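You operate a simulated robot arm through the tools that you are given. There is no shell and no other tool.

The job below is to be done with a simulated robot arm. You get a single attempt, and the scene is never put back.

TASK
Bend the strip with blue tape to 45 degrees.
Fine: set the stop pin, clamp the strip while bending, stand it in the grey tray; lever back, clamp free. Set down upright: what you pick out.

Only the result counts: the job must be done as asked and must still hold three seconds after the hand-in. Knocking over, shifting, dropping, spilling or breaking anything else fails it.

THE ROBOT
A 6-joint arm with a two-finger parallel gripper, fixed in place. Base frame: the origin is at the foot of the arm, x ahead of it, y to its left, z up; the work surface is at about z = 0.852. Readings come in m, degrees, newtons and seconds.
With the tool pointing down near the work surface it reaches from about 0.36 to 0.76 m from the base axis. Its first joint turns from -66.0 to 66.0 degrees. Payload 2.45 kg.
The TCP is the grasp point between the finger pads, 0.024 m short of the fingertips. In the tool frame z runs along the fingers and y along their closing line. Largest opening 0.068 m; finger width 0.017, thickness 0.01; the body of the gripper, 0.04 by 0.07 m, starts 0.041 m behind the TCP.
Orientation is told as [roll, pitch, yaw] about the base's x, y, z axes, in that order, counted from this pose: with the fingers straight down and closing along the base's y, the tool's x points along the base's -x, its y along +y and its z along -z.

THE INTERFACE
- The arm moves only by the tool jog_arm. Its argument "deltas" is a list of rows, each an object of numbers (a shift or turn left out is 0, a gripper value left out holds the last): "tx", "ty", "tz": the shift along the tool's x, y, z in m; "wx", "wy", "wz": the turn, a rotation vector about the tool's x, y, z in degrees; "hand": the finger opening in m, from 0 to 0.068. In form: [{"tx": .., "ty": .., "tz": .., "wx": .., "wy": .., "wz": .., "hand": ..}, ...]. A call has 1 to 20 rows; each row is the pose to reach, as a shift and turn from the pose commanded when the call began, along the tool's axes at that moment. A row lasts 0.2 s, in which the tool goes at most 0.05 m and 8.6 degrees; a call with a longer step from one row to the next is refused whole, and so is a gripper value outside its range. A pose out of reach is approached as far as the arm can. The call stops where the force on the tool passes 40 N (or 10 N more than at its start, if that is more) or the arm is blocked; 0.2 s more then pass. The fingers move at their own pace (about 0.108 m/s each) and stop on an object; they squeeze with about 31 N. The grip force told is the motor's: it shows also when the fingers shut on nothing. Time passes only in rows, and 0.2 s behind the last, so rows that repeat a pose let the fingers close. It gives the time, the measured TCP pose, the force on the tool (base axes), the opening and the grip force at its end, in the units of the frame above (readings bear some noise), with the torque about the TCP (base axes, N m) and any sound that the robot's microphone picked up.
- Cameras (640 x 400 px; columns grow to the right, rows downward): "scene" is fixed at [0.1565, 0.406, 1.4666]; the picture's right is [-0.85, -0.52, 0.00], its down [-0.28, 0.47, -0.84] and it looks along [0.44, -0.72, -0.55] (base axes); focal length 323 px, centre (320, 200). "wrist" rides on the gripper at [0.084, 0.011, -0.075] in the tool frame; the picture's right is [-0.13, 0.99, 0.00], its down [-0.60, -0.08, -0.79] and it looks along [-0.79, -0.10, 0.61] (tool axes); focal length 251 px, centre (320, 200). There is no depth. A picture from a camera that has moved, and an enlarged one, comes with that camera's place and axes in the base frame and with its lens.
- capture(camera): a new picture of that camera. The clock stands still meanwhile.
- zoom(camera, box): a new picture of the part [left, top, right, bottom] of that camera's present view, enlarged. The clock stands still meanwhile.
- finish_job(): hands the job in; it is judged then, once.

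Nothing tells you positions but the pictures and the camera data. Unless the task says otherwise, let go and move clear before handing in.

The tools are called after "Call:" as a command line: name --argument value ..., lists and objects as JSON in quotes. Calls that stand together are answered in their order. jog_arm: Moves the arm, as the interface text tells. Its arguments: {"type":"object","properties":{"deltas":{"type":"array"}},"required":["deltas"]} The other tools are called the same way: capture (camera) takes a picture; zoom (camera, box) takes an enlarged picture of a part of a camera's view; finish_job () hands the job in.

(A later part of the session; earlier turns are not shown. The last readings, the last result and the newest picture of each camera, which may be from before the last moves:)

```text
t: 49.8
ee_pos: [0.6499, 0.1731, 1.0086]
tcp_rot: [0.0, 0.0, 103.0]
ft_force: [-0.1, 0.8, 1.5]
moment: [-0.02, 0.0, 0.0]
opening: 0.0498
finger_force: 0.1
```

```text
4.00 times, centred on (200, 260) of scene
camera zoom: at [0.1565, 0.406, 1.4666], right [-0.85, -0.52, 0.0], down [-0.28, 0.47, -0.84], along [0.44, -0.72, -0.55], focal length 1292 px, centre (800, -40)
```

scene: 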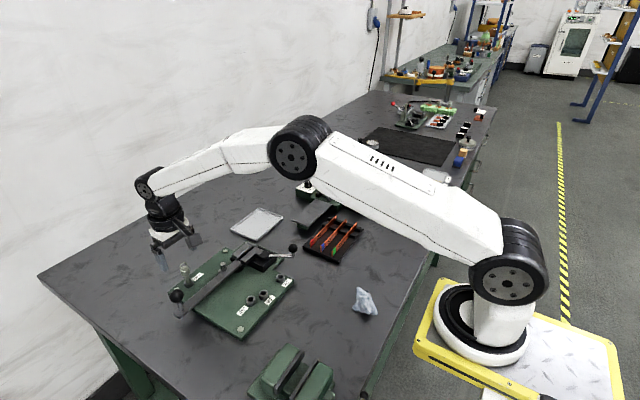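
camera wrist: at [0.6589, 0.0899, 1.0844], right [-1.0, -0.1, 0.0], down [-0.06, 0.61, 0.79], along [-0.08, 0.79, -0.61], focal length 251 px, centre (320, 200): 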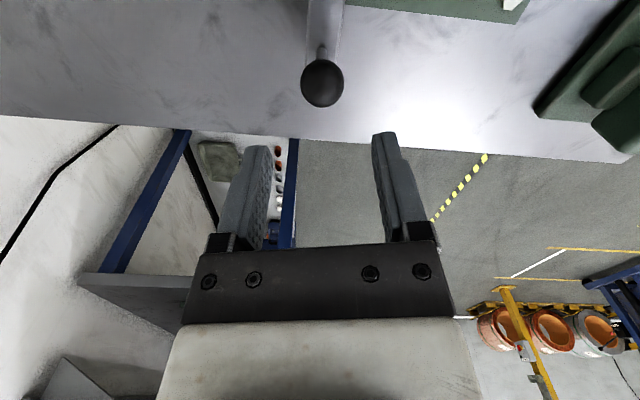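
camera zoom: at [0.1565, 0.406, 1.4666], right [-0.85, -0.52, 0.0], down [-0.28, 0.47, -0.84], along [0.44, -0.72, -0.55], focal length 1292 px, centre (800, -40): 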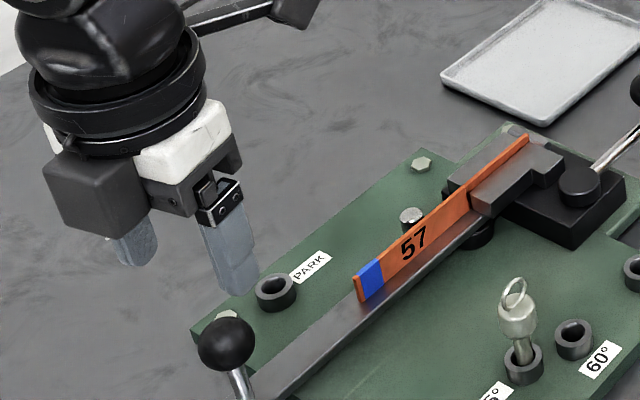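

The knob is a few millimetres inward of the hand, at about (0.6495, 0.169, 0.931). I'll correct for that, descend with the fingers straddling it, then narrow the cage.

Call:
jog_arm --deltas '[{"tx": 0.0039, "ty": 0.0015, "tz": 0.02, "hand": 0.05}, {"tx": 0.0039, "ty": 0.0015, "tz": 0.05, "hand": 0.05}, {"tx": 0.0039, "ty": 0.0015, "tz": 0.082, "hand": 0.05}, {"tx": 0.0039, "ty": 0.0015, "tz": 0.082, "hand": 0.04}, {"tx": 0.0039, "ty": 0.0015, "tz": 0.082, "hand": 0.036}]'

Call:
capture --camera "wrist"

Call:
zoom --camera "scene" --box '[140, 210, 260, 310]'

```text
t: 51.0
ee_pos: [0.6493, 0.1684, 0.9264]
tcp_rot: [0.0, 0.0, 103.1]
ft_force: [-0.6, 0.0, 0.3]
moment: [0.0, -0.03, 0.01]
opening: 0.0358
finger_force: 0.1
```

```text
taken
camera wrist: at [0.6576, 0.0849, 1.002], right [-1.0, -0.1, 0.0], down [-0.06, 0.61, 0.79], along [-0.08, 0.79, -0.61], focal length 251 px, centre (320, 200)
```

wrist: 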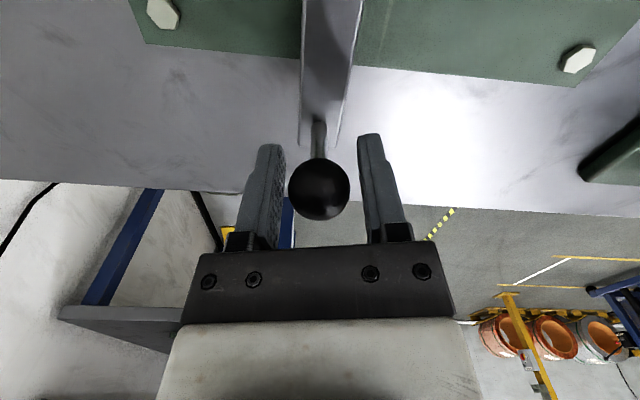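

```text
4.00 times, centred on (200, 260) of scene
camera zoom: at [0.1565, 0.406, 1.4666], right [-0.85, -0.52, 0.0], down [-0.28, 0.47, -0.84], along [0.44, -0.72, -0.55], focal length 1292 px, centre (800, -40)
```

zoom: 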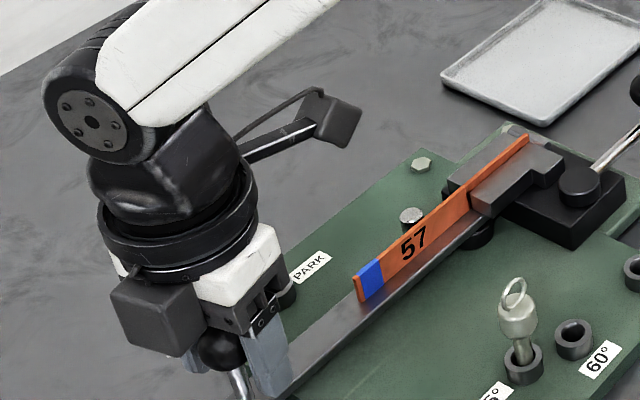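

The knob sits centred in the cage. I'll start swinging the lever toward the stop pin along its arc, first about 12°, and read the force.

Call:
jog_arm --deltas '[{"tx": -0.0023, "ty": 0.0116}, {"tx": -0.0037, "ty": 0.0233}, {"tx": -0.0043, "ty": 0.035}, {"tx": -0.0043, "ty": 0.035}]'

Call:
zoom --camera "scene" --box '[140, 210, 280, 330]'

```text
t: 52.0
ee_pos: [0.6157, 0.165, 0.9273]
tcp_rot: [-0.3, 0.0, 103.1]
ft_force: [10.9, 7.3, 2.3]
moment: [-0.04, -0.03, 0.09]
opening: 0.0461
finger_force: 6.0
```

```text
3.33 times, centred on (210, 270) of scene
camera zoom: at [0.1568, 0.4062, 1.4665], right [-0.85, -0.52, 0.0], down [-0.28, 0.47, -0.84], along [0.44, -0.72, -0.55], focal length 1076 px, centre (687, -33)
```

zoom: 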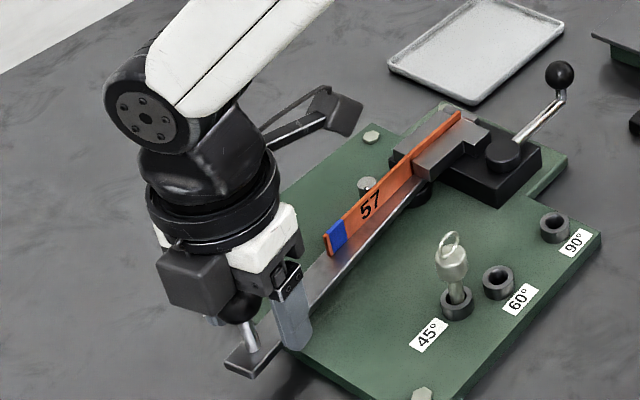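

The lever is moving and the strip has begun to bend, but the resistance pushes the finger open. I'll open the fingers to their mechanical limit so the trailing one pushes rigidly, and carry on along the arc to about 20°.

Call:
jog_arm --deltas '[{"hand": 0.068}, {"tx": 0.0005, "ty": 0.011, "wz": -2, "hand": 0.068}, {"tx": 0.001, "ty": 0.022, "wz": -4, "hand": 0.068}, {"tx": 0.002, "ty": 0.033, "wz": -5.5, "hand": 0.068}, {"tx": 0.003, "ty": 0.0437, "wz": -7, "hand": 0.068}, {"tx": 0.003, "ty": 0.0437, "wz": -7, "hand": 0.068}]'

Call:
zoom --camera "scene" --box '[140, 210, 280, 330]'

Call:
capture --camera "wrist"

```text
t: 53.4
ee_pos: [0.5747, 0.1518, 0.9264]
tcp_rot: [-0.1, 0.0, 110.1]
ft_force: [8.7, 7.6, 1.5]
moment: [-0.02, 0.02, 0.11]
opening: 0.068
finger_force: 0.0
```

```text
3.33 times, centred on (210, 270) of scene
camera zoom: at [0.1567, 0.4062, 1.4665], right [-0.85, -0.52, 0.0], down [-0.28, 0.47, -0.84], along [0.44, -0.72, -0.55], focal length 1076 px, centre (687, -33)
```

zoom: 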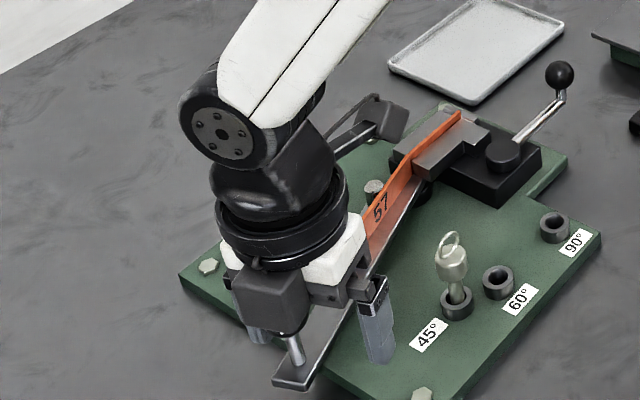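

```text
taken
camera wrist: at [0.5922, 0.0697, 1.0018], right [-0.98, -0.22, 0.0], down [-0.13, 0.59, 0.79], along [-0.17, 0.77, -0.61], focal length 251 px, centre (320, 200)
```

wrist: 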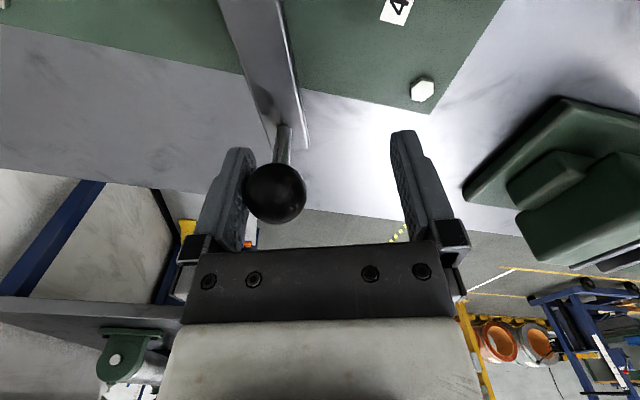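

It's bending steadily at about 11 N. I'll continue along the arc to roughly 40°.

Call:
jog_arm --deltas '[{"tx": 0.0015, "ty": 0.0097, "wz": -3.3}, {"tx": 0.0033, "ty": 0.0194, "wz": -6.7}, {"tx": 0.0055, "ty": 0.0291, "wz": -10}, {"tx": 0.0088, "ty": 0.0385, "wz": -13.3}, {"tx": 0.0124, "ty": 0.0477, "wz": -16.7}, {"tx": 0.0163, "ty": 0.0567, "wz": -20}, {"tx": 0.0163, "ty": 0.0567, "wz": -20}]'

Call:
zoom --camera "scene" --box '[160, 210, 300, 330]'

Call:
capture --camera "wrist"

```text
t: 55.0
ee_pos: [0.5256, 0.1177, 0.9264]
tcp_rot: [0.0, 0.0, 130.1]
ft_force: [9.1, 4.8, 2.8]
moment: [0.04, -0.02, -0.12]
opening: 0.0681
finger_force: 0.0
```

```text
3.33 times, centred on (230, 270) of scene
camera zoom: at [0.1567, 0.4061, 1.4665], right [-0.85, -0.52, 0.0], down [-0.28, 0.47, -0.84], along [0.44, -0.72, -0.55], focal length 1076 px, centre (620, -33)
```

zoom: 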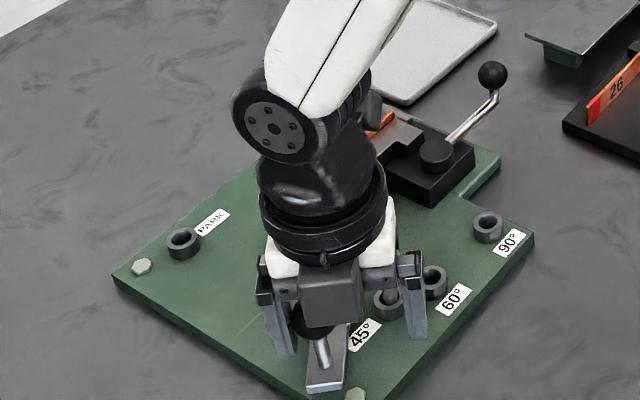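

```text
taken
camera wrist: at [0.5705, 0.0468, 1.0019], right [-0.84, -0.54, 0.0], down [-0.33, 0.51, 0.79], along [-0.43, 0.67, -0.61], focal length 251 px, centre (320, 200)
```

wrist: 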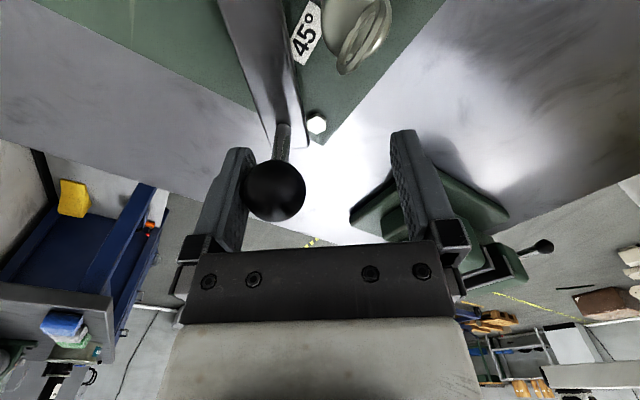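

About 40° now, with the lever nearing the pin. I'll keep going in smaller steps until the stop shows in the force.

Call:
jog_arm --deltas '[{"tx": 0.0006, "ty": 0.0043, "wz": -1.5}, {"tx": 0.0014, "ty": 0.0087, "wz": -3}, {"tx": 0.0024, "ty": 0.013, "wz": -4.5}, {"tx": 0.0037, "ty": 0.0173, "wz": -6}, {"tx": 0.0037, "ty": 0.0173, "wz": -6}]'

Call:
capture --camera "wrist"

```text
t: 56.2
ee_pos: [0.5131, 0.1031, 0.9272]
tcp_rot: [0.1, 0.0, 136.1]
ft_force: [4.5, 9.6, -1.7]
moment: [-0.11, 0.07, 0.12]
opening: 0.068
finger_force: 0.1
```

```text
taken
camera wrist: at [0.5662, 0.0373, 1.0021], right [-0.78, -0.62, 0.0], down [-0.38, 0.48, 0.79], along [-0.5, 0.62, -0.61], focal length 251 px, centre (320, 200)
```

wrist: 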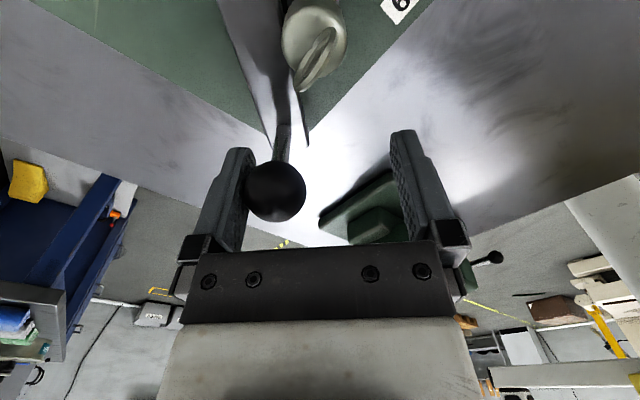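

The lever's edge is almost at the pin. I'll make tiny steps now.

Call:
jog_arm --deltas '[{"tx": 0.0001, "ty": 0.002, "wz": -0.6}, {"tx": 0.0002, "ty": 0.004, "wz": -1.2}, {"tx": 0.0003, "ty": 0.006, "wz": -1.8}, {"tx": 0.0003, "ty": 0.006, "wz": -1.8}]'

```text
t: 57.2
ee_pos: [0.5108, 0.0984, 0.9268]
tcp_rot: [-0.2, 0.1, 137.8]
ft_force: [9.1, 4.1, 1.4]
moment: [-0.03, -0.04, -0.11]
opening: 0.0679
finger_force: 0.0
```

Call:
jog_arm --deltas '[{"tx": 0.0001, "ty": 0.002, "wz": -0.6}, {"tx": 0.0002, "ty": 0.004, "wz": -1.2}, {"tx": 0.0003, "ty": 0.006, "wz": -1.8}, {"tx": 0.0003, "ty": 0.006, "wz": -1.8}]'

Call:
capture --camera "wrist"

```text
t: 58.2
ee_pos: [0.5065, 0.0937, 0.926]
tcp_rot: [-0.1, 0.0, 139.7]
ft_force: [10.1, 4.9, -1.1]
moment: [-0.09, 0.07, -0.16]
opening: 0.0678
finger_force: 0.0
```

```text
taken
camera wrist: at [0.5628, 0.0315, 1.0021], right [-0.74, -0.67, 0.0], down [-0.41, 0.45, 0.79], along [-0.53, 0.59, -0.61], focal length 251 px, centre (320, 200)
```

wrist: 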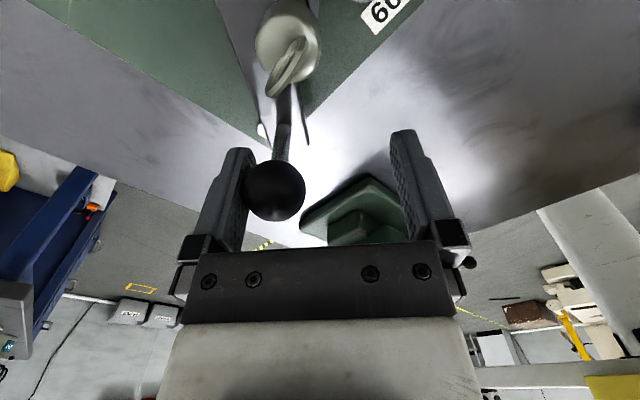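

No stop felt yet at roughly 50° by my estimate. I'll look at the lever and pin from the scene camera before pushing further.

Call:
zoom --camera "scene" --box '[190, 220, 310, 330]'

Call:
zoom --camera "wrist" --box '[220, 0, 360, 120]'

```text
3.64 times, centred on (250, 275) of scene
camera zoom: at [0.1568, 0.4061, 1.4665], right [-0.85, -0.52, 0.0], down [-0.28, 0.47, -0.84], along [0.44, -0.72, -0.55], focal length 1174 px, centre (574, -73)
```

zoom: 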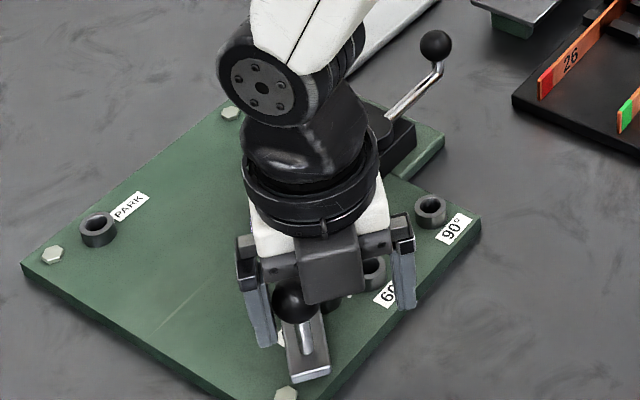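

```text
3.33 times, centred on (290, 60) of wrist
camera zoom: at [0.5628, 0.0315, 1.0021], right [-0.74, -0.67, 0.0], down [-0.41, 0.45, 0.79], along [-0.53, 0.59, -0.61], focal length 838 px, centre (420, 667)
```

zoom: 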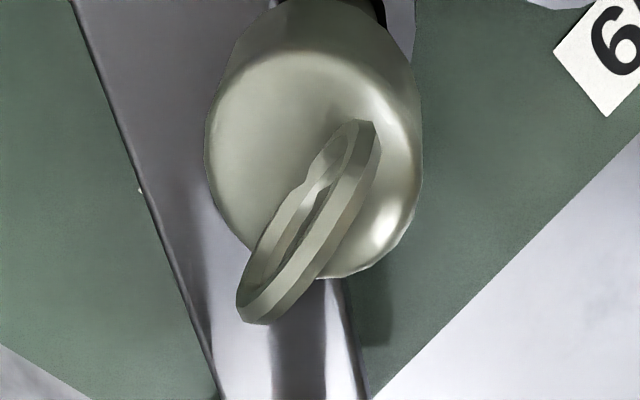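

The pin stands upright and the lever's edge looks within a millimetre or two of it, so the stop should be imminent. I'll continue in tiny steps.

Call:
jog_arm --deltas '[{"tx": 0.0001, "ty": 0.0015, "wz": -0.5}, {"tx": 0.0002, "ty": 0.003, "wz": -1}, {"tx": 0.0003, "ty": 0.0045, "wz": -1.5}, {"tx": 0.0003, "ty": 0.0045, "wz": -1.5}]'

```text
t: 59.2
ee_pos: [0.5063, 0.0915, 0.9255]
tcp_rot: [-0.3, 0.2, 141.3]
ft_force: [15.2, 31.0, -7.8]
moment: [-0.21, 0.32, 0.29]
opening: 0.0682
finger_force: 0.3
```

The lever is hard against the pin: the force jumped to about 35 N and motion stopped. Now I'll relax, recentre the hand on the knob and narrow the cage for the return.

Call:
jog_arm --deltas '[{"ty": -0.004}, {"ty": -0.01}, {"ty": -0.02}, {"ty": -0.02, "hand": 0.05}, {"ty": -0.02, "hand": 0.038}, {"ty": -0.02, "hand": 0.036}]'

Call:
capture --camera "wrist"

```text
t: 60.6
ee_pos: [0.5165, 0.1063, 0.9253]
tcp_rot: [-0.1, 0.0, 141.0]
ft_force: [1.4, 2.8, -1.4]
moment: [-0.05, 0.02, 0.03]
opening: 0.0385
finger_force: 2.1
```

```text
taken
camera wrist: at [0.5754, 0.0453, 1.0016], right [-0.72, -0.69, 0.0], down [-0.42, 0.44, 0.79], along [-0.55, 0.57, -0.61], focal length 251 px, centre (320, 200)
```

wrist: 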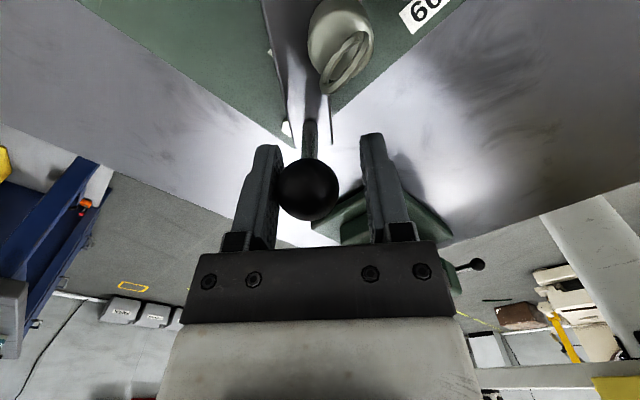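

The cage is recentred on the knob. I'll swing the lever back along the arc, pausing at about 10° from home.

Call:
jog_arm --deltas '[{"tx": 0.0022, "ty": -0.0188, "wz": 5, "hand": 0.036}, {"tx": 0.0056, "ty": -0.0391, "wz": 12}, {"tx": 0.0114, "ty": -0.0589, "wz": 19}, {"tx": 0.0197, "ty": -0.0778, "wz": 26}, {"tx": 0.0302, "ty": -0.0956, "wz": 33}, {"tx": 0.0428, "ty": -0.1119, "wz": 40}, {"tx": 0.0428, "ty": -0.1119, "wz": 40}]'

Call:
zoom --camera "scene" --box '[140, 210, 300, 330]'

Call:
capture --camera "wrist"

```text
t: 62.2
ee_pos: [0.6196, 0.1653, 0.9248]
tcp_rot: [0.0, -0.1, 100.9]
ft_force: [-1.0, 0.6, 0.3]
moment: [0.0, 0.03, -0.01]
opening: 0.0363
finger_force: 0.4
```

```text
3.33 times, centred on (220, 270) of scene
camera zoom: at [0.1565, 0.406, 1.4666], right [-0.85, -0.52, 0.0], down [-0.28, 0.47, -0.84], along [0.44, -0.72, -0.55], focal length 1076 px, centre (653, -33)
```

zoom: 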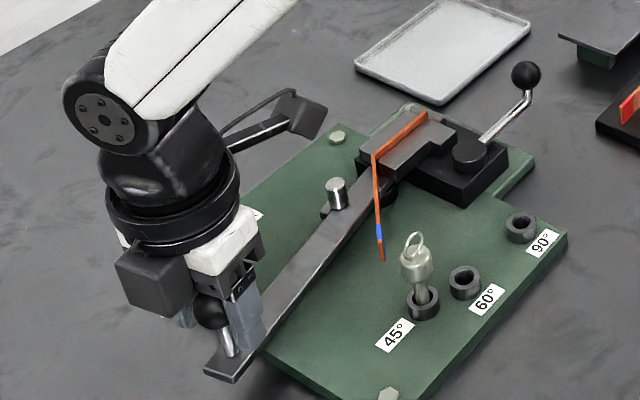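

```text
taken
camera wrist: at [0.6248, 0.0823, 1.0012], right [-1.0, -0.06, 0.0], down [-0.04, 0.61, 0.79], along [-0.05, 0.79, -0.61], focal length 251 px, centre (320, 200)
```

wrist: 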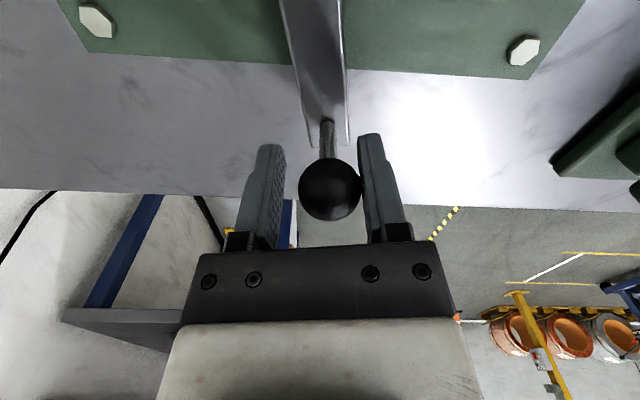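

The strip is bent and the lever is following back freely. I'll take the lever the last 10° to its home position in small steps.

Call:
jog_arm --deltas '[{"tx": 0.001, "ty": -0.011, "wz": 1}, {"tx": 0.002, "ty": -0.021, "wz": 2}, {"tx": 0.0026, "ty": -0.029, "wz": 3}, {"tx": 0.0028, "ty": -0.0326, "wz": 3}, {"tx": 0.0028, "ty": -0.0326, "wz": 3}]'

Call:
zoom --camera "scene" --box '[140, 210, 300, 330]'

Call:
capture --camera "wrist"

```text
t: 63.4
ee_pos: [0.6535, 0.1698, 0.9244]
tcp_rot: [0.0, 0.0, 98.1]
ft_force: [-0.4, 0.3, -0.3]
moment: [-0.03, -0.02, 0.01]
opening: 0.0358
finger_force: 0.5
```

```text
3.33 times, centred on (220, 270) of scene
camera zoom: at [0.1565, 0.406, 1.4666], right [-0.85, -0.52, 0.0], down [-0.28, 0.47, -0.84], along [0.44, -0.72, -0.55], focal length 1076 px, centre (653, -33)
```

zoom: 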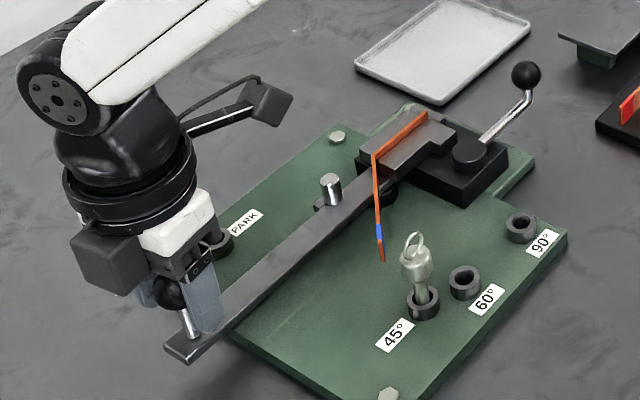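

```text
taken
camera wrist: at [0.6536, 0.0856, 1.0021], right [-1.0, -0.01, 0.0], down [-0.01, 0.61, 0.79], along [-0.01, 0.79, -0.61], focal length 251 px, centre (320, 200)
```

wrist: 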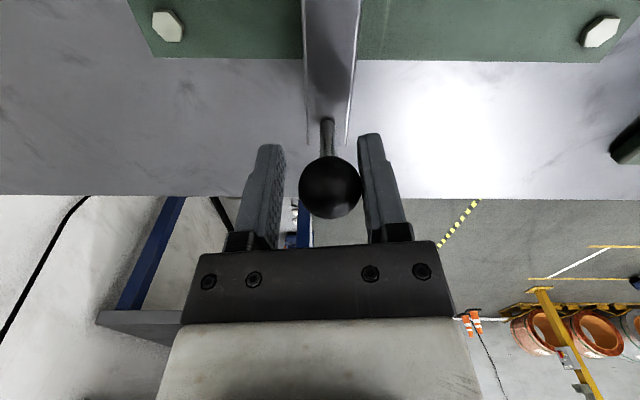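

The lever looks home to within a pixel or so. I'll nudge it a few millimetres further to feel whether there's a home stop.

Call:
jog_arm --deltas '[{"ty": -0.0015}, {"ty": -0.003}, {"ty": -0.003}]'

Call:
zoom --camera "scene" --box '[160, 230, 310, 345]'

```text
t: 64.2
ee_pos: [0.6552, 0.1713, 0.926]
tcp_rot: [0.1, 0.1, 98.2]
ft_force: [-2.5, -1.1, 0.0]
moment: [-0.06, -0.03, 0.01]
opening: 0.0386
finger_force: 1.5
```

```text
3.48 times, centred on (235, 288) of scene
camera zoom: at [0.1564, 0.406, 1.4666], right [-0.85, -0.52, 0.0], down [-0.28, 0.47, -0.84], along [0.44, -0.72, -0.55], focal length 1123 px, centre (616, -104)
```

zoom: 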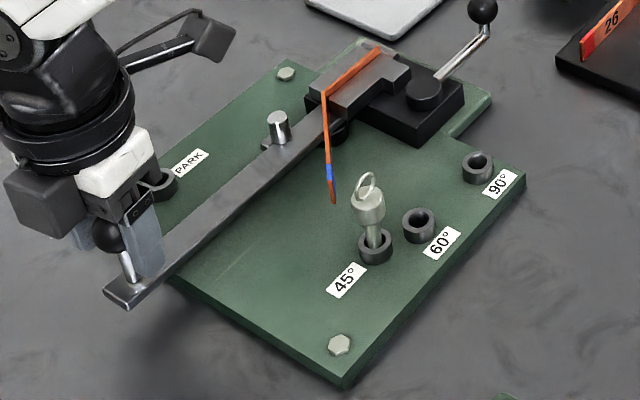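

The lever is against its home stop and matches its starting place exactly. I'll release the knob, rise clear, and go back to the clamp handle.

Call:
jog_arm --deltas '[{"ty": 0.003, "hand": 0.045}, {"ty": 0.005, "hand": 0.05}, {"ty": 0.005, "tz": -0.03, "hand": 0.05}, {"ty": 0.005, "tz": -0.07, "hand": 0.05}, {"ty": 0.005, "tz": -0.11, "hand": 0.05}, {"ty": 0.005, "tz": -0.14, "hand": 0.05}, {"ty": 0.005, "tz": -0.14, "hand": 0.05}]'

Call:
zoom --camera "scene" --box '[160, 220, 310, 330]'

```text
t: 65.8
ee_pos: [0.6485, 0.1688, 1.0683]
tcp_rot: [0.0, 0.0, 98.1]
ft_force: [-0.9, 0.0, -0.8]
moment: [-0.02, 0.0, 0.01]
opening: 0.0501
finger_force: 0.0
```

```text
3.64 times, centred on (235, 275) of scene
camera zoom: at [0.1565, 0.406, 1.4666], right [-0.85, -0.52, 0.0], down [-0.28, 0.47, -0.84], along [0.44, -0.72, -0.55], focal length 1174 px, centre (629, -73)
```

zoom: 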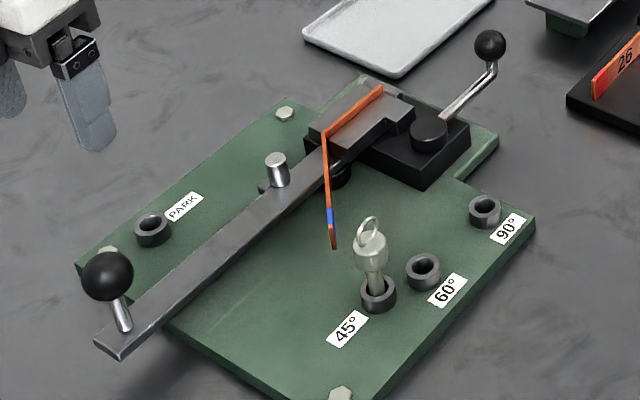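

The bent strip stands clamped and the lever is back. I'll move over the clamp handle's ball at about (0.597, −0.122).

Call:
jog_arm --deltas '[{"tx": 0.04, "ty": 0.013, "hand": 0.042}, {"tx": 0.08, "ty": 0.026}, {"tx": 0.12, "ty": 0.039}, {"tx": 0.16, "ty": 0.052}, {"tx": 0.2, "ty": 0.065}, {"tx": 0.24, "ty": 0.078, "wz": 4}, {"tx": 0.2808, "ty": 0.092, "wz": 8}, {"tx": 0.2808, "ty": 0.092, "wz": 8, "tz": 0.04}, {"tx": 0.2808, "ty": 0.092, "wz": 8, "tz": 0.08}, {"tx": 0.2808, "ty": 0.092, "wz": 8, "tz": 0.08}]'

Call:
capture --camera "wrist"

```text
t: 68.0
ee_pos: [0.5991, -0.1223, 0.9851]
tcp_rot: [0.0, 0.0, 90.1]
ft_force: [0.6, -0.5, -0.1]
moment: [0.0, 0.02, -0.01]
opening: 0.0421
finger_force: 0.0
```

```text
taken
camera wrist: at [0.5885, -0.2051, 1.0611], right [-0.99, 0.13, 0.0], down [0.08, 0.6, 0.79], along [0.1, 0.79, -0.61], focal length 251 px, centre (320, 200)
```

wrist: 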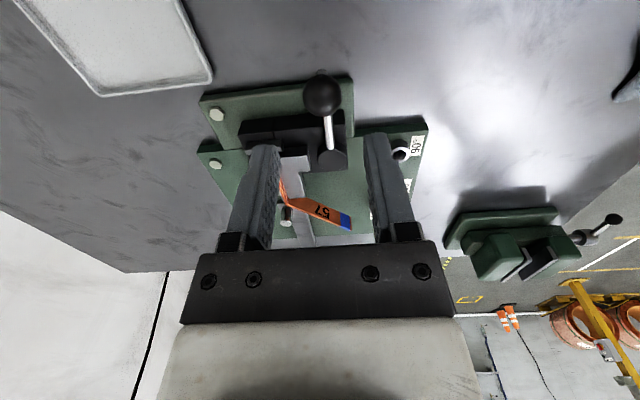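

The ball is centred again. I'll lower to cage it and push it back the way it came.

Call:
jog_arm --deltas '[{"tz": 0.03, "tx": 0.002}, {"tz": 0.06, "tx": 0.002}, {"tz": 0.067, "tx": 0.002}, {"tz": 0.067, "tx": 0.002, "hand": 0.034}, {"tz": 0.067, "tx": 0.002, "hand": 0.034}]'

Call:
capture --camera "wrist"

```text
t: 69.2
ee_pos: [0.5998, -0.1236, 0.9158]
tcp_rot: [0.0, 0.0, 90.1]
ft_force: [-0.2, -0.4, -0.1]
moment: [0.04, 0.01, 0.0]
opening: 0.0342
finger_force: 0.2
```

```text
taken
camera wrist: at [0.589, -0.2075, 0.9934], right [-0.99, 0.13, 0.0], down [0.08, 0.6, 0.79], along [0.1, 0.79, -0.61], focal length 251 px, centre (320, 200)
```

wrist: 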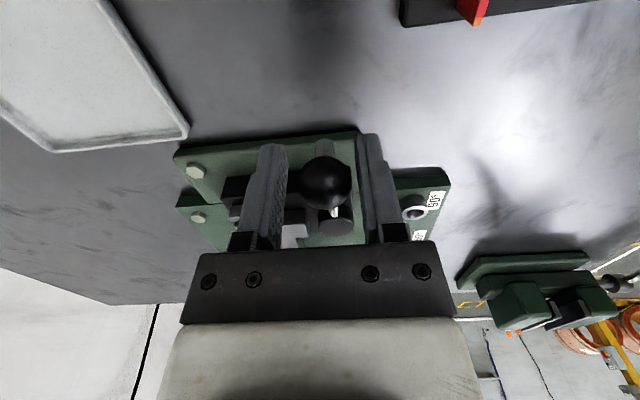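

I'll turn the handle back along its arc, first about a third of the way.

Call:
jog_arm --deltas '[{"tx": -0.0003, "ty": 0.006, "wz": 4}, {"tx": -0.0007, "ty": 0.0123, "wz": 8}, {"tx": -0.0027, "ty": 0.0219, "wz": 16}, {"tx": -0.0061, "ty": 0.0312, "wz": 24}, {"tx": -0.0061, "ty": 0.0312, "wz": 24}]'

Call:
zoom --camera "scene" --box '[210, 210, 310, 300]'

```text
t: 70.4
ee_pos: [0.5671, -0.1175, 0.9179]
tcp_rot: [-0.1, 0.0, 66.0]
ft_force: [0.2, 0.1, 0.4]
moment: [-0.01, 0.0, -0.04]
opening: 0.034
finger_force: 0.2
```

```text
4.44 times, centred on (260, 255) of scene
camera zoom: at [0.1565, 0.406, 1.4666], right [-0.85, -0.52, 0.0], down [-0.28, 0.47, -0.84], along [0.44, -0.72, -0.55], focal length 1435 px, centre (587, -44)
```

zoom: 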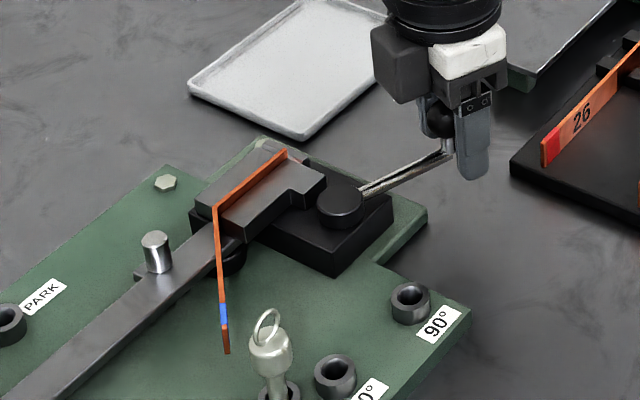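

It turns freely. I'll continue back to the original open position.

Call:
jog_arm --deltas '[{"tx": -0.0007, "ty": 0.0099, "wz": 8}, {"tx": -0.0027, "ty": 0.0194, "wz": 16}, {"tx": -0.0061, "ty": 0.0287, "wz": 24}, {"tx": -0.0108, "ty": 0.0373, "wz": 32}, {"tx": -0.0156, "ty": 0.0443, "wz": 38}, {"tx": -0.0156, "ty": 0.0443, "wz": 38}]'

Call:
zoom --camera "scene" --box '[210, 210, 310, 300]'

Call:
capture --camera "wrist"

```text
t: 71.8
ee_pos: [0.5329, -0.0858, 0.9198]
tcp_rot: [0.1, 0.1, 27.9]
ft_force: [-0.3, 0.8, 0.3]
moment: [0.0, -0.02, -0.03]
opening: 0.0345
finger_force: 0.2
```

```text
4.44 times, centred on (260, 255) of scene
camera zoom: at [0.1565, 0.406, 1.4666], right [-0.85, -0.52, 0.0], down [-0.28, 0.47, -0.84], along [0.44, -0.72, -0.55], focal length 1435 px, centre (587, -44)
```

zoom: 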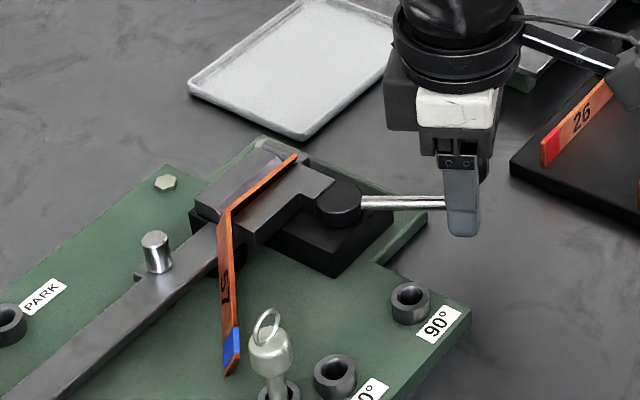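

```text
taken
camera wrist: at [0.4531, -0.1149, 0.9954], right [-0.35, 0.94, 0.0], down [0.57, 0.21, 0.79], along [0.74, 0.28, -0.61], focal length 251 px, centre (320, 200)
```

wrist: 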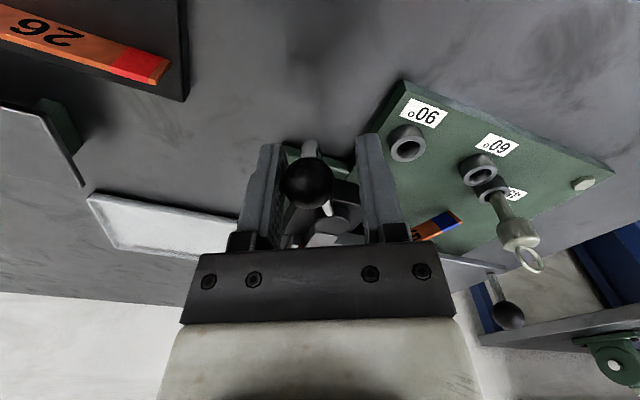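

The clamp is open again. With nothing under its free leg, the strip has tipped over in the slot, so I need to plan the pick carefully. First I'll leave the handle and rise for a good look.

Call:
jog_arm --deltas '[{"ty": -0.002, "hand": 0.04}, {"ty": -0.002, "hand": 0.042}, {"ty": -0.002, "tz": -0.03}, {"ty": -0.002, "tz": -0.07}, {"ty": -0.002, "tz": -0.11}, {"ty": -0.002, "tz": -0.14}, {"ty": -0.002, "tz": -0.14}]'

Call:
zoom --camera "scene" --box '[210, 225, 310, 305]'

Call:
capture --camera "wrist"

```text
t: 73.4
ee_pos: [0.5337, -0.0872, 1.0599]
tcp_rot: [0.0, 0.0, 28.1]
ft_force: [-0.3, -0.2, 0.1]
moment: [0.04, -0.02, -0.01]
opening: 0.0424
finger_force: 0.0
```

```text
5.00 times, centred on (260, 265) of scene
camera zoom: at [0.1565, 0.406, 1.4666], right [-0.85, -0.52, 0.0], down [-0.28, 0.47, -0.84], along [0.44, -0.72, -0.55], focal length 1615 px, centre (620, -125)
```

zoom: 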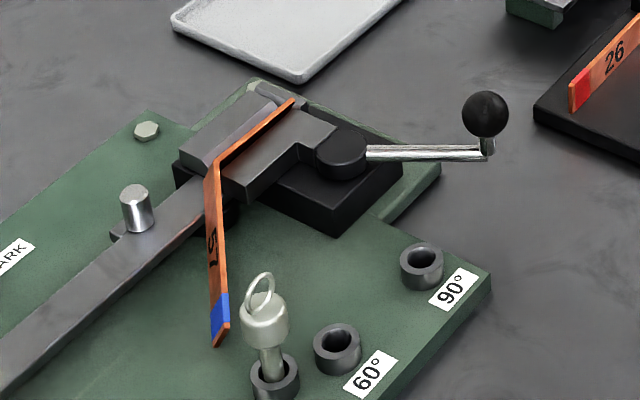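

```text
taken
camera wrist: at [0.4544, -0.1178, 1.1368], right [-0.35, 0.94, 0.0], down [0.57, 0.22, 0.79], along [0.74, 0.28, -0.61], focal length 251 px, centre (320, 200)
```

wrist: 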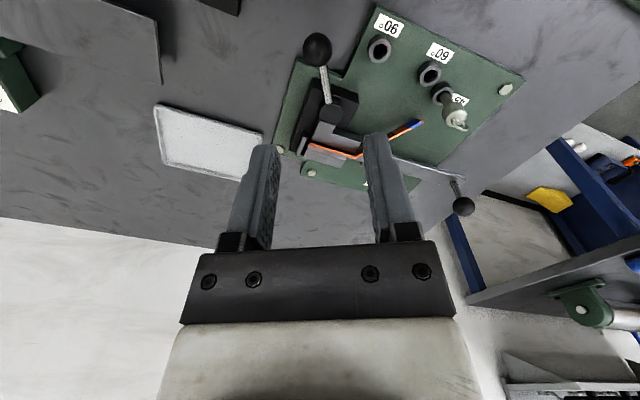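

The handle is back where it started. I'll look at the tilted strip from a yaw-90° viewpoint above the clamp.

Call:
jog_arm --deltas '[{"tx": -0.014, "ty": -0.0035, "wz": -8}, {"tx": -0.028, "ty": -0.007, "wz": -16}, {"tx": -0.042, "ty": -0.0105, "wz": -24}, {"tx": -0.056, "ty": -0.014, "wz": -32}, {"tx": -0.07, "ty": -0.0175, "wz": -40}, {"tx": -0.084, "ty": -0.021, "wz": -48}, {"tx": -0.098, "ty": -0.025, "wz": -56}, {"tx": -0.111, "ty": -0.0284, "wz": -62, "tz": 0.03}, {"tx": -0.111, "ty": -0.0284, "wz": -62, "tz": 0.04}]'

Call:
capture --camera "wrist"

Call:
zoom --camera "wrist" --box '[220, 0, 420, 150]'

Call:
zoom --camera "scene" --box '[225, 235, 285, 300]'

```text
t: 75.4
ee_pos: [0.6471, -0.0613, 1.0179]
tcp_rot: [0.1, 0.0, 90.1]
ft_force: [0.2, -1.1, -0.3]
moment: [-0.03, 0.02, 0.03]
opening: 0.0419
finger_force: 0.1
```

```text
taken
camera wrist: at [0.6356, -0.1441, 1.0945], right [-0.99, 0.12, 0.0], down [0.08, 0.6, 0.79], along [0.1, 0.79, -0.61], focal length 251 px, centre (320, 200)
```

wrist: 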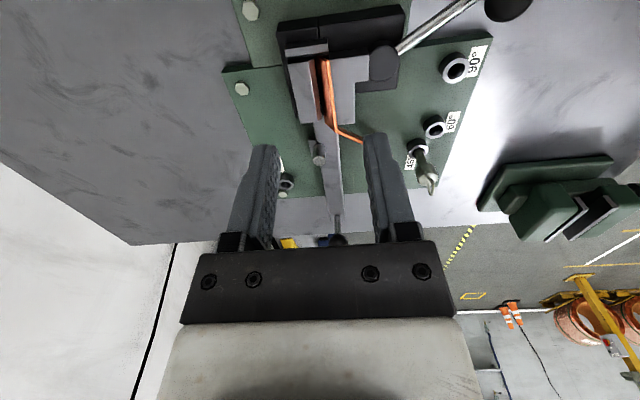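

```text
2.67 times, centred on (320, 75) of wrist
camera zoom: at [0.6356, -0.1441, 1.0945], right [-0.99, 0.12, 0.0], down [0.08, 0.6, 0.79], along [0.1, 0.79, -0.61], focal length 670 px, centre (320, 533)
```

zoom: 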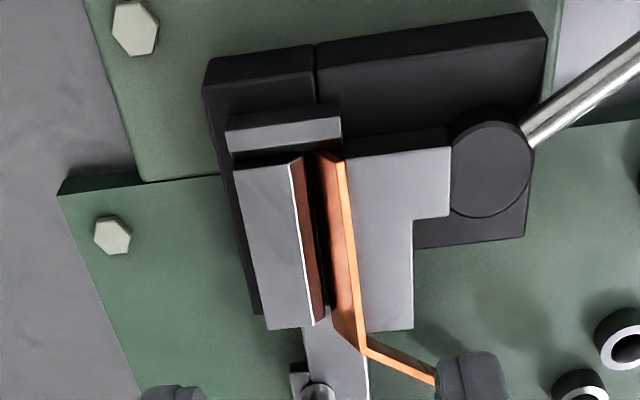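

```text
6.15 times, centred on (255, 268) of scene
camera zoom: at [0.1565, 0.406, 1.4666], right [-0.85, -0.52, 0.0], down [-0.28, 0.47, -0.84], along [0.44, -0.72, -0.55], focal length 1987 px, centre (720, -215)
```

zoom: 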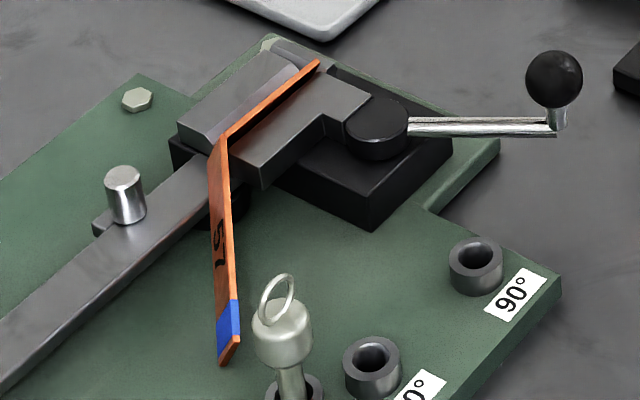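

The strip leans about 23° onto the moving jaw, bent at y≈0.005. I'll pinch the part of its clamped leg that protrudes above the jaws near the bend; closing the fingers there will stand it upright again. I'll lower to just above it first.

Call:
jog_arm --deltas '[{"tx": -0.023, "tz": 0.015, "hand": 0.03}, {"tx": -0.0465, "tz": 0.03, "hand": 0.03}, {"tx": -0.0465, "tz": 0.06, "hand": 0.03}, {"tx": -0.0465, "tz": 0.075, "hand": 0.03}, {"tx": -0.0465, "tz": 0.075, "hand": 0.03}]'

Call:
capture --camera "wrist"

Call:
zoom --camera "scene" --box '[215, 220, 285, 290]'

```text
t: 76.6
ee_pos: [0.6462, -0.0131, 0.9428]
tcp_rot: [-0.1, 0.0, 90.1]
ft_force: [-0.7, 0.3, 0.2]
moment: [0.0, -0.03, 0.0]
opening: 0.03
finger_force: 0.1
```

```text
taken
camera wrist: at [0.6354, -0.0973, 1.0196], right [-0.99, 0.13, 0.0], down [0.08, 0.6, 0.79], along [0.1, 0.79, -0.61], focal length 251 px, centre (320, 200)
```

wrist: 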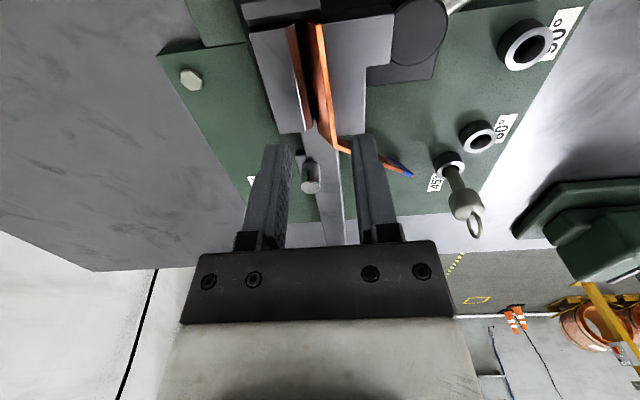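

```text
5.71 times, centred on (250, 255) of scene
camera zoom: at [0.1565, 0.406, 1.4666], right [-0.85, -0.52, 0.0], down [-0.28, 0.47, -0.84], along [0.44, -0.72, -0.55], focal length 1845 px, centre (720, -114)
```

zoom: 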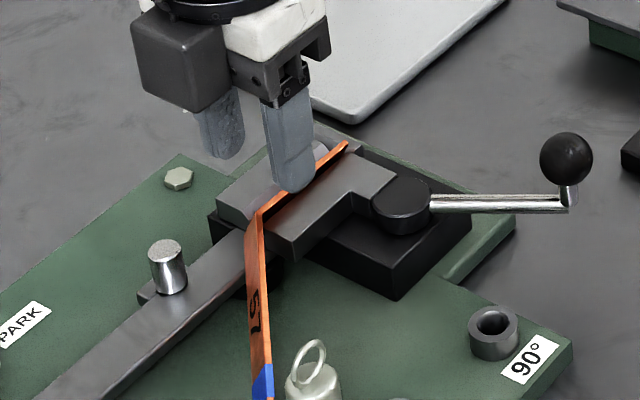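

The leaning strip is between the fingers. I'll go down until the fingertips are close to the jaw tops.

Call:
jog_arm --deltas '[{"tz": 0.006}, {"tz": 0.011}, {"tz": 0.015}, {"tz": 0.015}]'

Call:
zoom --camera "scene" --box '[225, 230, 275, 280]'

```text
t: 77.6
ee_pos: [0.6466, -0.0147, 0.9277]
tcp_rot: [-0.1, 0.1, 90.1]
ft_force: [-0.1, 0.2, 0.6]
moment: [-0.01, -0.03, -0.03]
opening: 0.0301
finger_force: 0.0
```

```text
8.00 times, centred on (250, 255) of scene
camera zoom: at [0.1565, 0.406, 1.4666], right [-0.85, -0.52, 0.0], down [-0.28, 0.47, -0.84], along [0.44, -0.72, -0.55], focal length 2584 px, centre (880, -240)
```

zoom: 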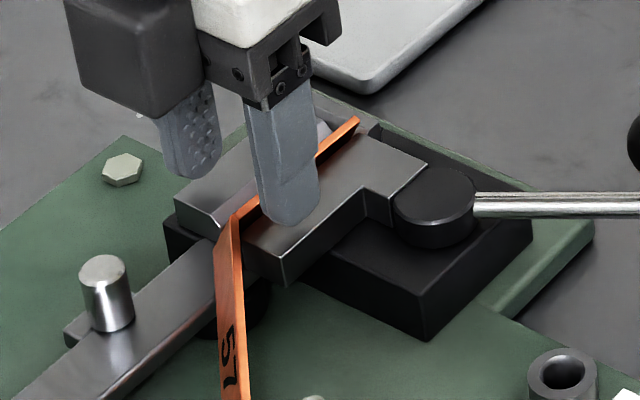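

No contact yet. I'll lower another couple of millimetres to get as much overlap as possible.

Call:
jog_arm --deltas '[{"tz": 0.001}, {"tz": 0.002}, {"tz": 0.002}]'

```text
t: 78.4
ee_pos: [0.6463, -0.0136, 0.9258]
tcp_rot: [0.0, 0.1, 90.0]
ft_force: [0.0, -0.2, -0.2]
moment: [-0.02, 0.0, -0.04]
opening: 0.0298
finger_force: 0.0
```

Call:
jog_arm --deltas '[{"tz": 0.001}, {"tz": 0.0015}, {"tz": 0.0015}]'

```text
t: 79.2
ee_pos: [0.6462, -0.0138, 0.9254]
tcp_rot: [0.1, 0.0, 90.0]
ft_force: [0.5, -0.1, 0.6]
moment: [-0.02, 0.0, -0.02]
opening: 0.0301
finger_force: 0.0
```

Call:
jog_arm --deltas '[{"tz": 0.001}, {"tz": 0.0015}, {"tz": 0.0015}]'

Call:
zoom --camera "scene" --box '[225, 230, 275, 280]'

```text
t: 80.0
ee_pos: [0.6452, -0.0121, 0.9234]
tcp_rot: [0.0, 0.1, 90.1]
ft_force: [0.8, -0.3, -0.3]
moment: [-0.01, 0.02, -0.03]
opening: 0.0299
finger_force: 0.1
```

```text
8.00 times, centred on (250, 255) of scene
camera zoom: at [0.1565, 0.406, 1.4666], right [-0.85, -0.52, 0.0], down [-0.28, 0.47, -0.84], along [0.44, -0.72, -0.55], focal length 2584 px, centre (880, -240)
```

zoom: 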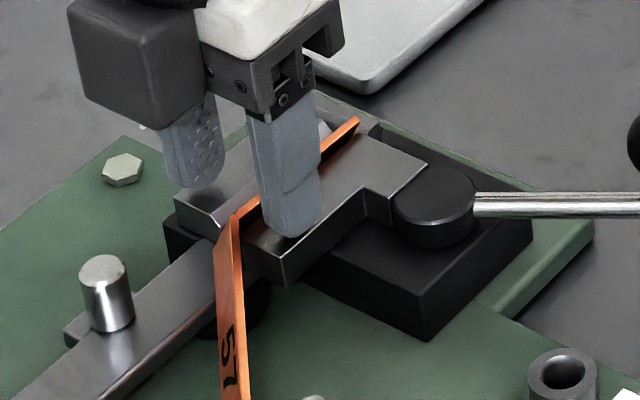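

Call:
jog_arm --deltas '[{"tz": 0.001}, {"tz": 0.002}, {"tz": 0.002}]'

```text
t: 80.8
ee_pos: [0.6467, -0.0124, 0.9222]
tcp_rot: [0.1, 0.0, 90.1]
ft_force: [1.1, 0.0, -0.1]
moment: [-0.02, -0.02, 0.02]
opening: 0.03
finger_force: 0.0
```

Call:
jog_arm --deltas '[{"tz": 0.001}, {"tz": 0.002}, {"tz": 0.002}]'

```text
t: 81.6
ee_pos: [0.6459, -0.0126, 0.9222]
tcp_rot: [-0.1, 0.0, 90.0]
ft_force: [-3.2, 2.7, 17.8]
moment: [0.07, 0.44, -0.07]
opening: 0.0319
finger_force: 1.1
```

The fingertips have just touched the jaw top. I'll lift 2 mm and close on the strip.

Call:
jog_arm --deltas '[{"tz": -0.0022}, {"tz": -0.0022, "hand": 0.02}, {"tz": -0.0022, "hand": 0.01}, {"tz": -0.0022, "hand": 0.0}, {"tz": -0.0022, "hand": 0.0}, {"tz": -0.0022, "hand": 0.0}]'

Call:
zoom --camera "scene" --box '[215, 220, 285, 290]'

Call:
capture --camera "wrist"

```text
t: 83.0
ee_pos: [0.6466, -0.0123, 0.9223]
tcp_rot: [0.0, 0.0, 90.1]
ft_force: [4.0, -0.2, -1.2]
moment: [-0.05, -0.12, 0.01]
opening: 0.002
finger_force: 26.5
```

```text
5.71 times, centred on (250, 255) of scene
camera zoom: at [0.1567, 0.406, 1.4666], right [-0.85, -0.52, 0.0], down [-0.28, 0.47, -0.84], along [0.44, -0.72, -0.55], focal length 1845 px, centre (720, -114)
```

zoom: 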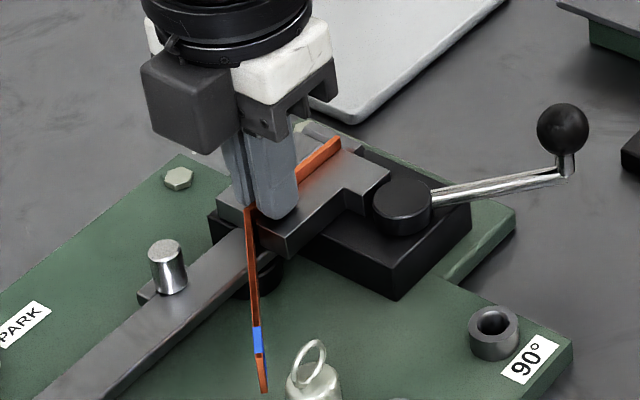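

```text
taken
camera wrist: at [0.6346, -0.097, 0.9982], right [-0.99, 0.13, 0.0], down [0.08, 0.6, 0.79], along [0.1, 0.79, -0.61], focal length 251 px, centre (320, 200)
```

wrist: 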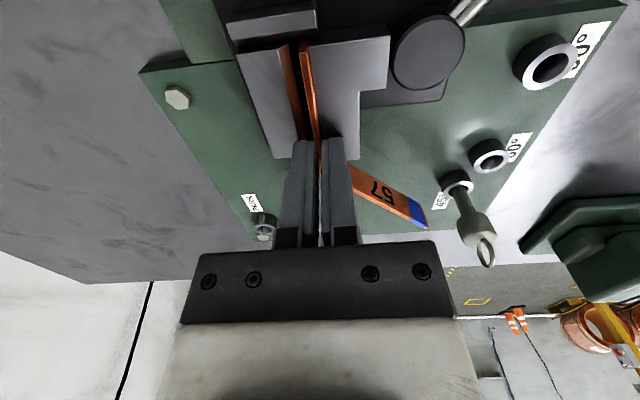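

The strip is gripped and upright again. The moving jaw was dragged a few millimetres and the handle turned slightly, so I'll reset the handle afterwards. Now I'll lift the strip slowly out of the slot.

Call:
jog_arm --deltas '[{"tz": -0.004}, {"tz": -0.008}, {"tz": -0.012}, {"tz": -0.016}, {"tz": -0.022}, {"tz": -0.03}, {"tz": -0.03}]'

Call:
zoom --camera "scene" --box '[200, 200, 300, 290]'

Call:
capture --camera "wrist"

```text
t: 84.6
ee_pos: [0.646, -0.0135, 0.9523]
tcp_rot: [0.1, 0.1, 90.0]
ft_force: [-0.6, 0.0, -0.1]
moment: [-0.03, -0.06, 0.01]
opening: 0.0019
finger_force: 26.5
```

```text
4.44 times, centred on (250, 245) of scene
camera zoom: at [0.1566, 0.406, 1.4666], right [-0.85, -0.52, 0.0], down [-0.28, 0.47, -0.84], along [0.44, -0.72, -0.55], focal length 1435 px, centre (631, 0)
```

zoom: 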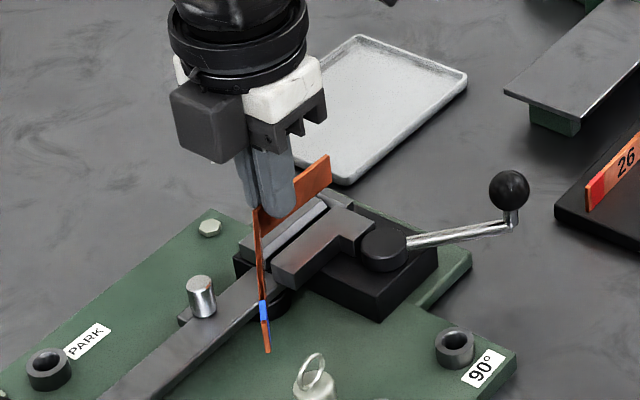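

```text
taken
camera wrist: at [0.6349, -0.097, 1.0287], right [-0.99, 0.13, 0.0], down [0.08, 0.6, 0.79], along [0.1, 0.79, -0.61], focal length 251 px, centre (320, 200)
```

wrist: 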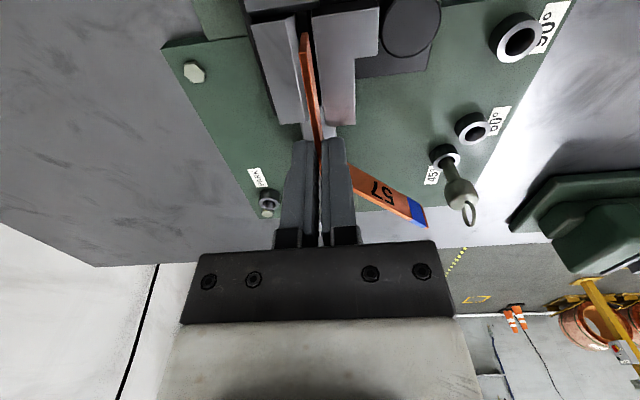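

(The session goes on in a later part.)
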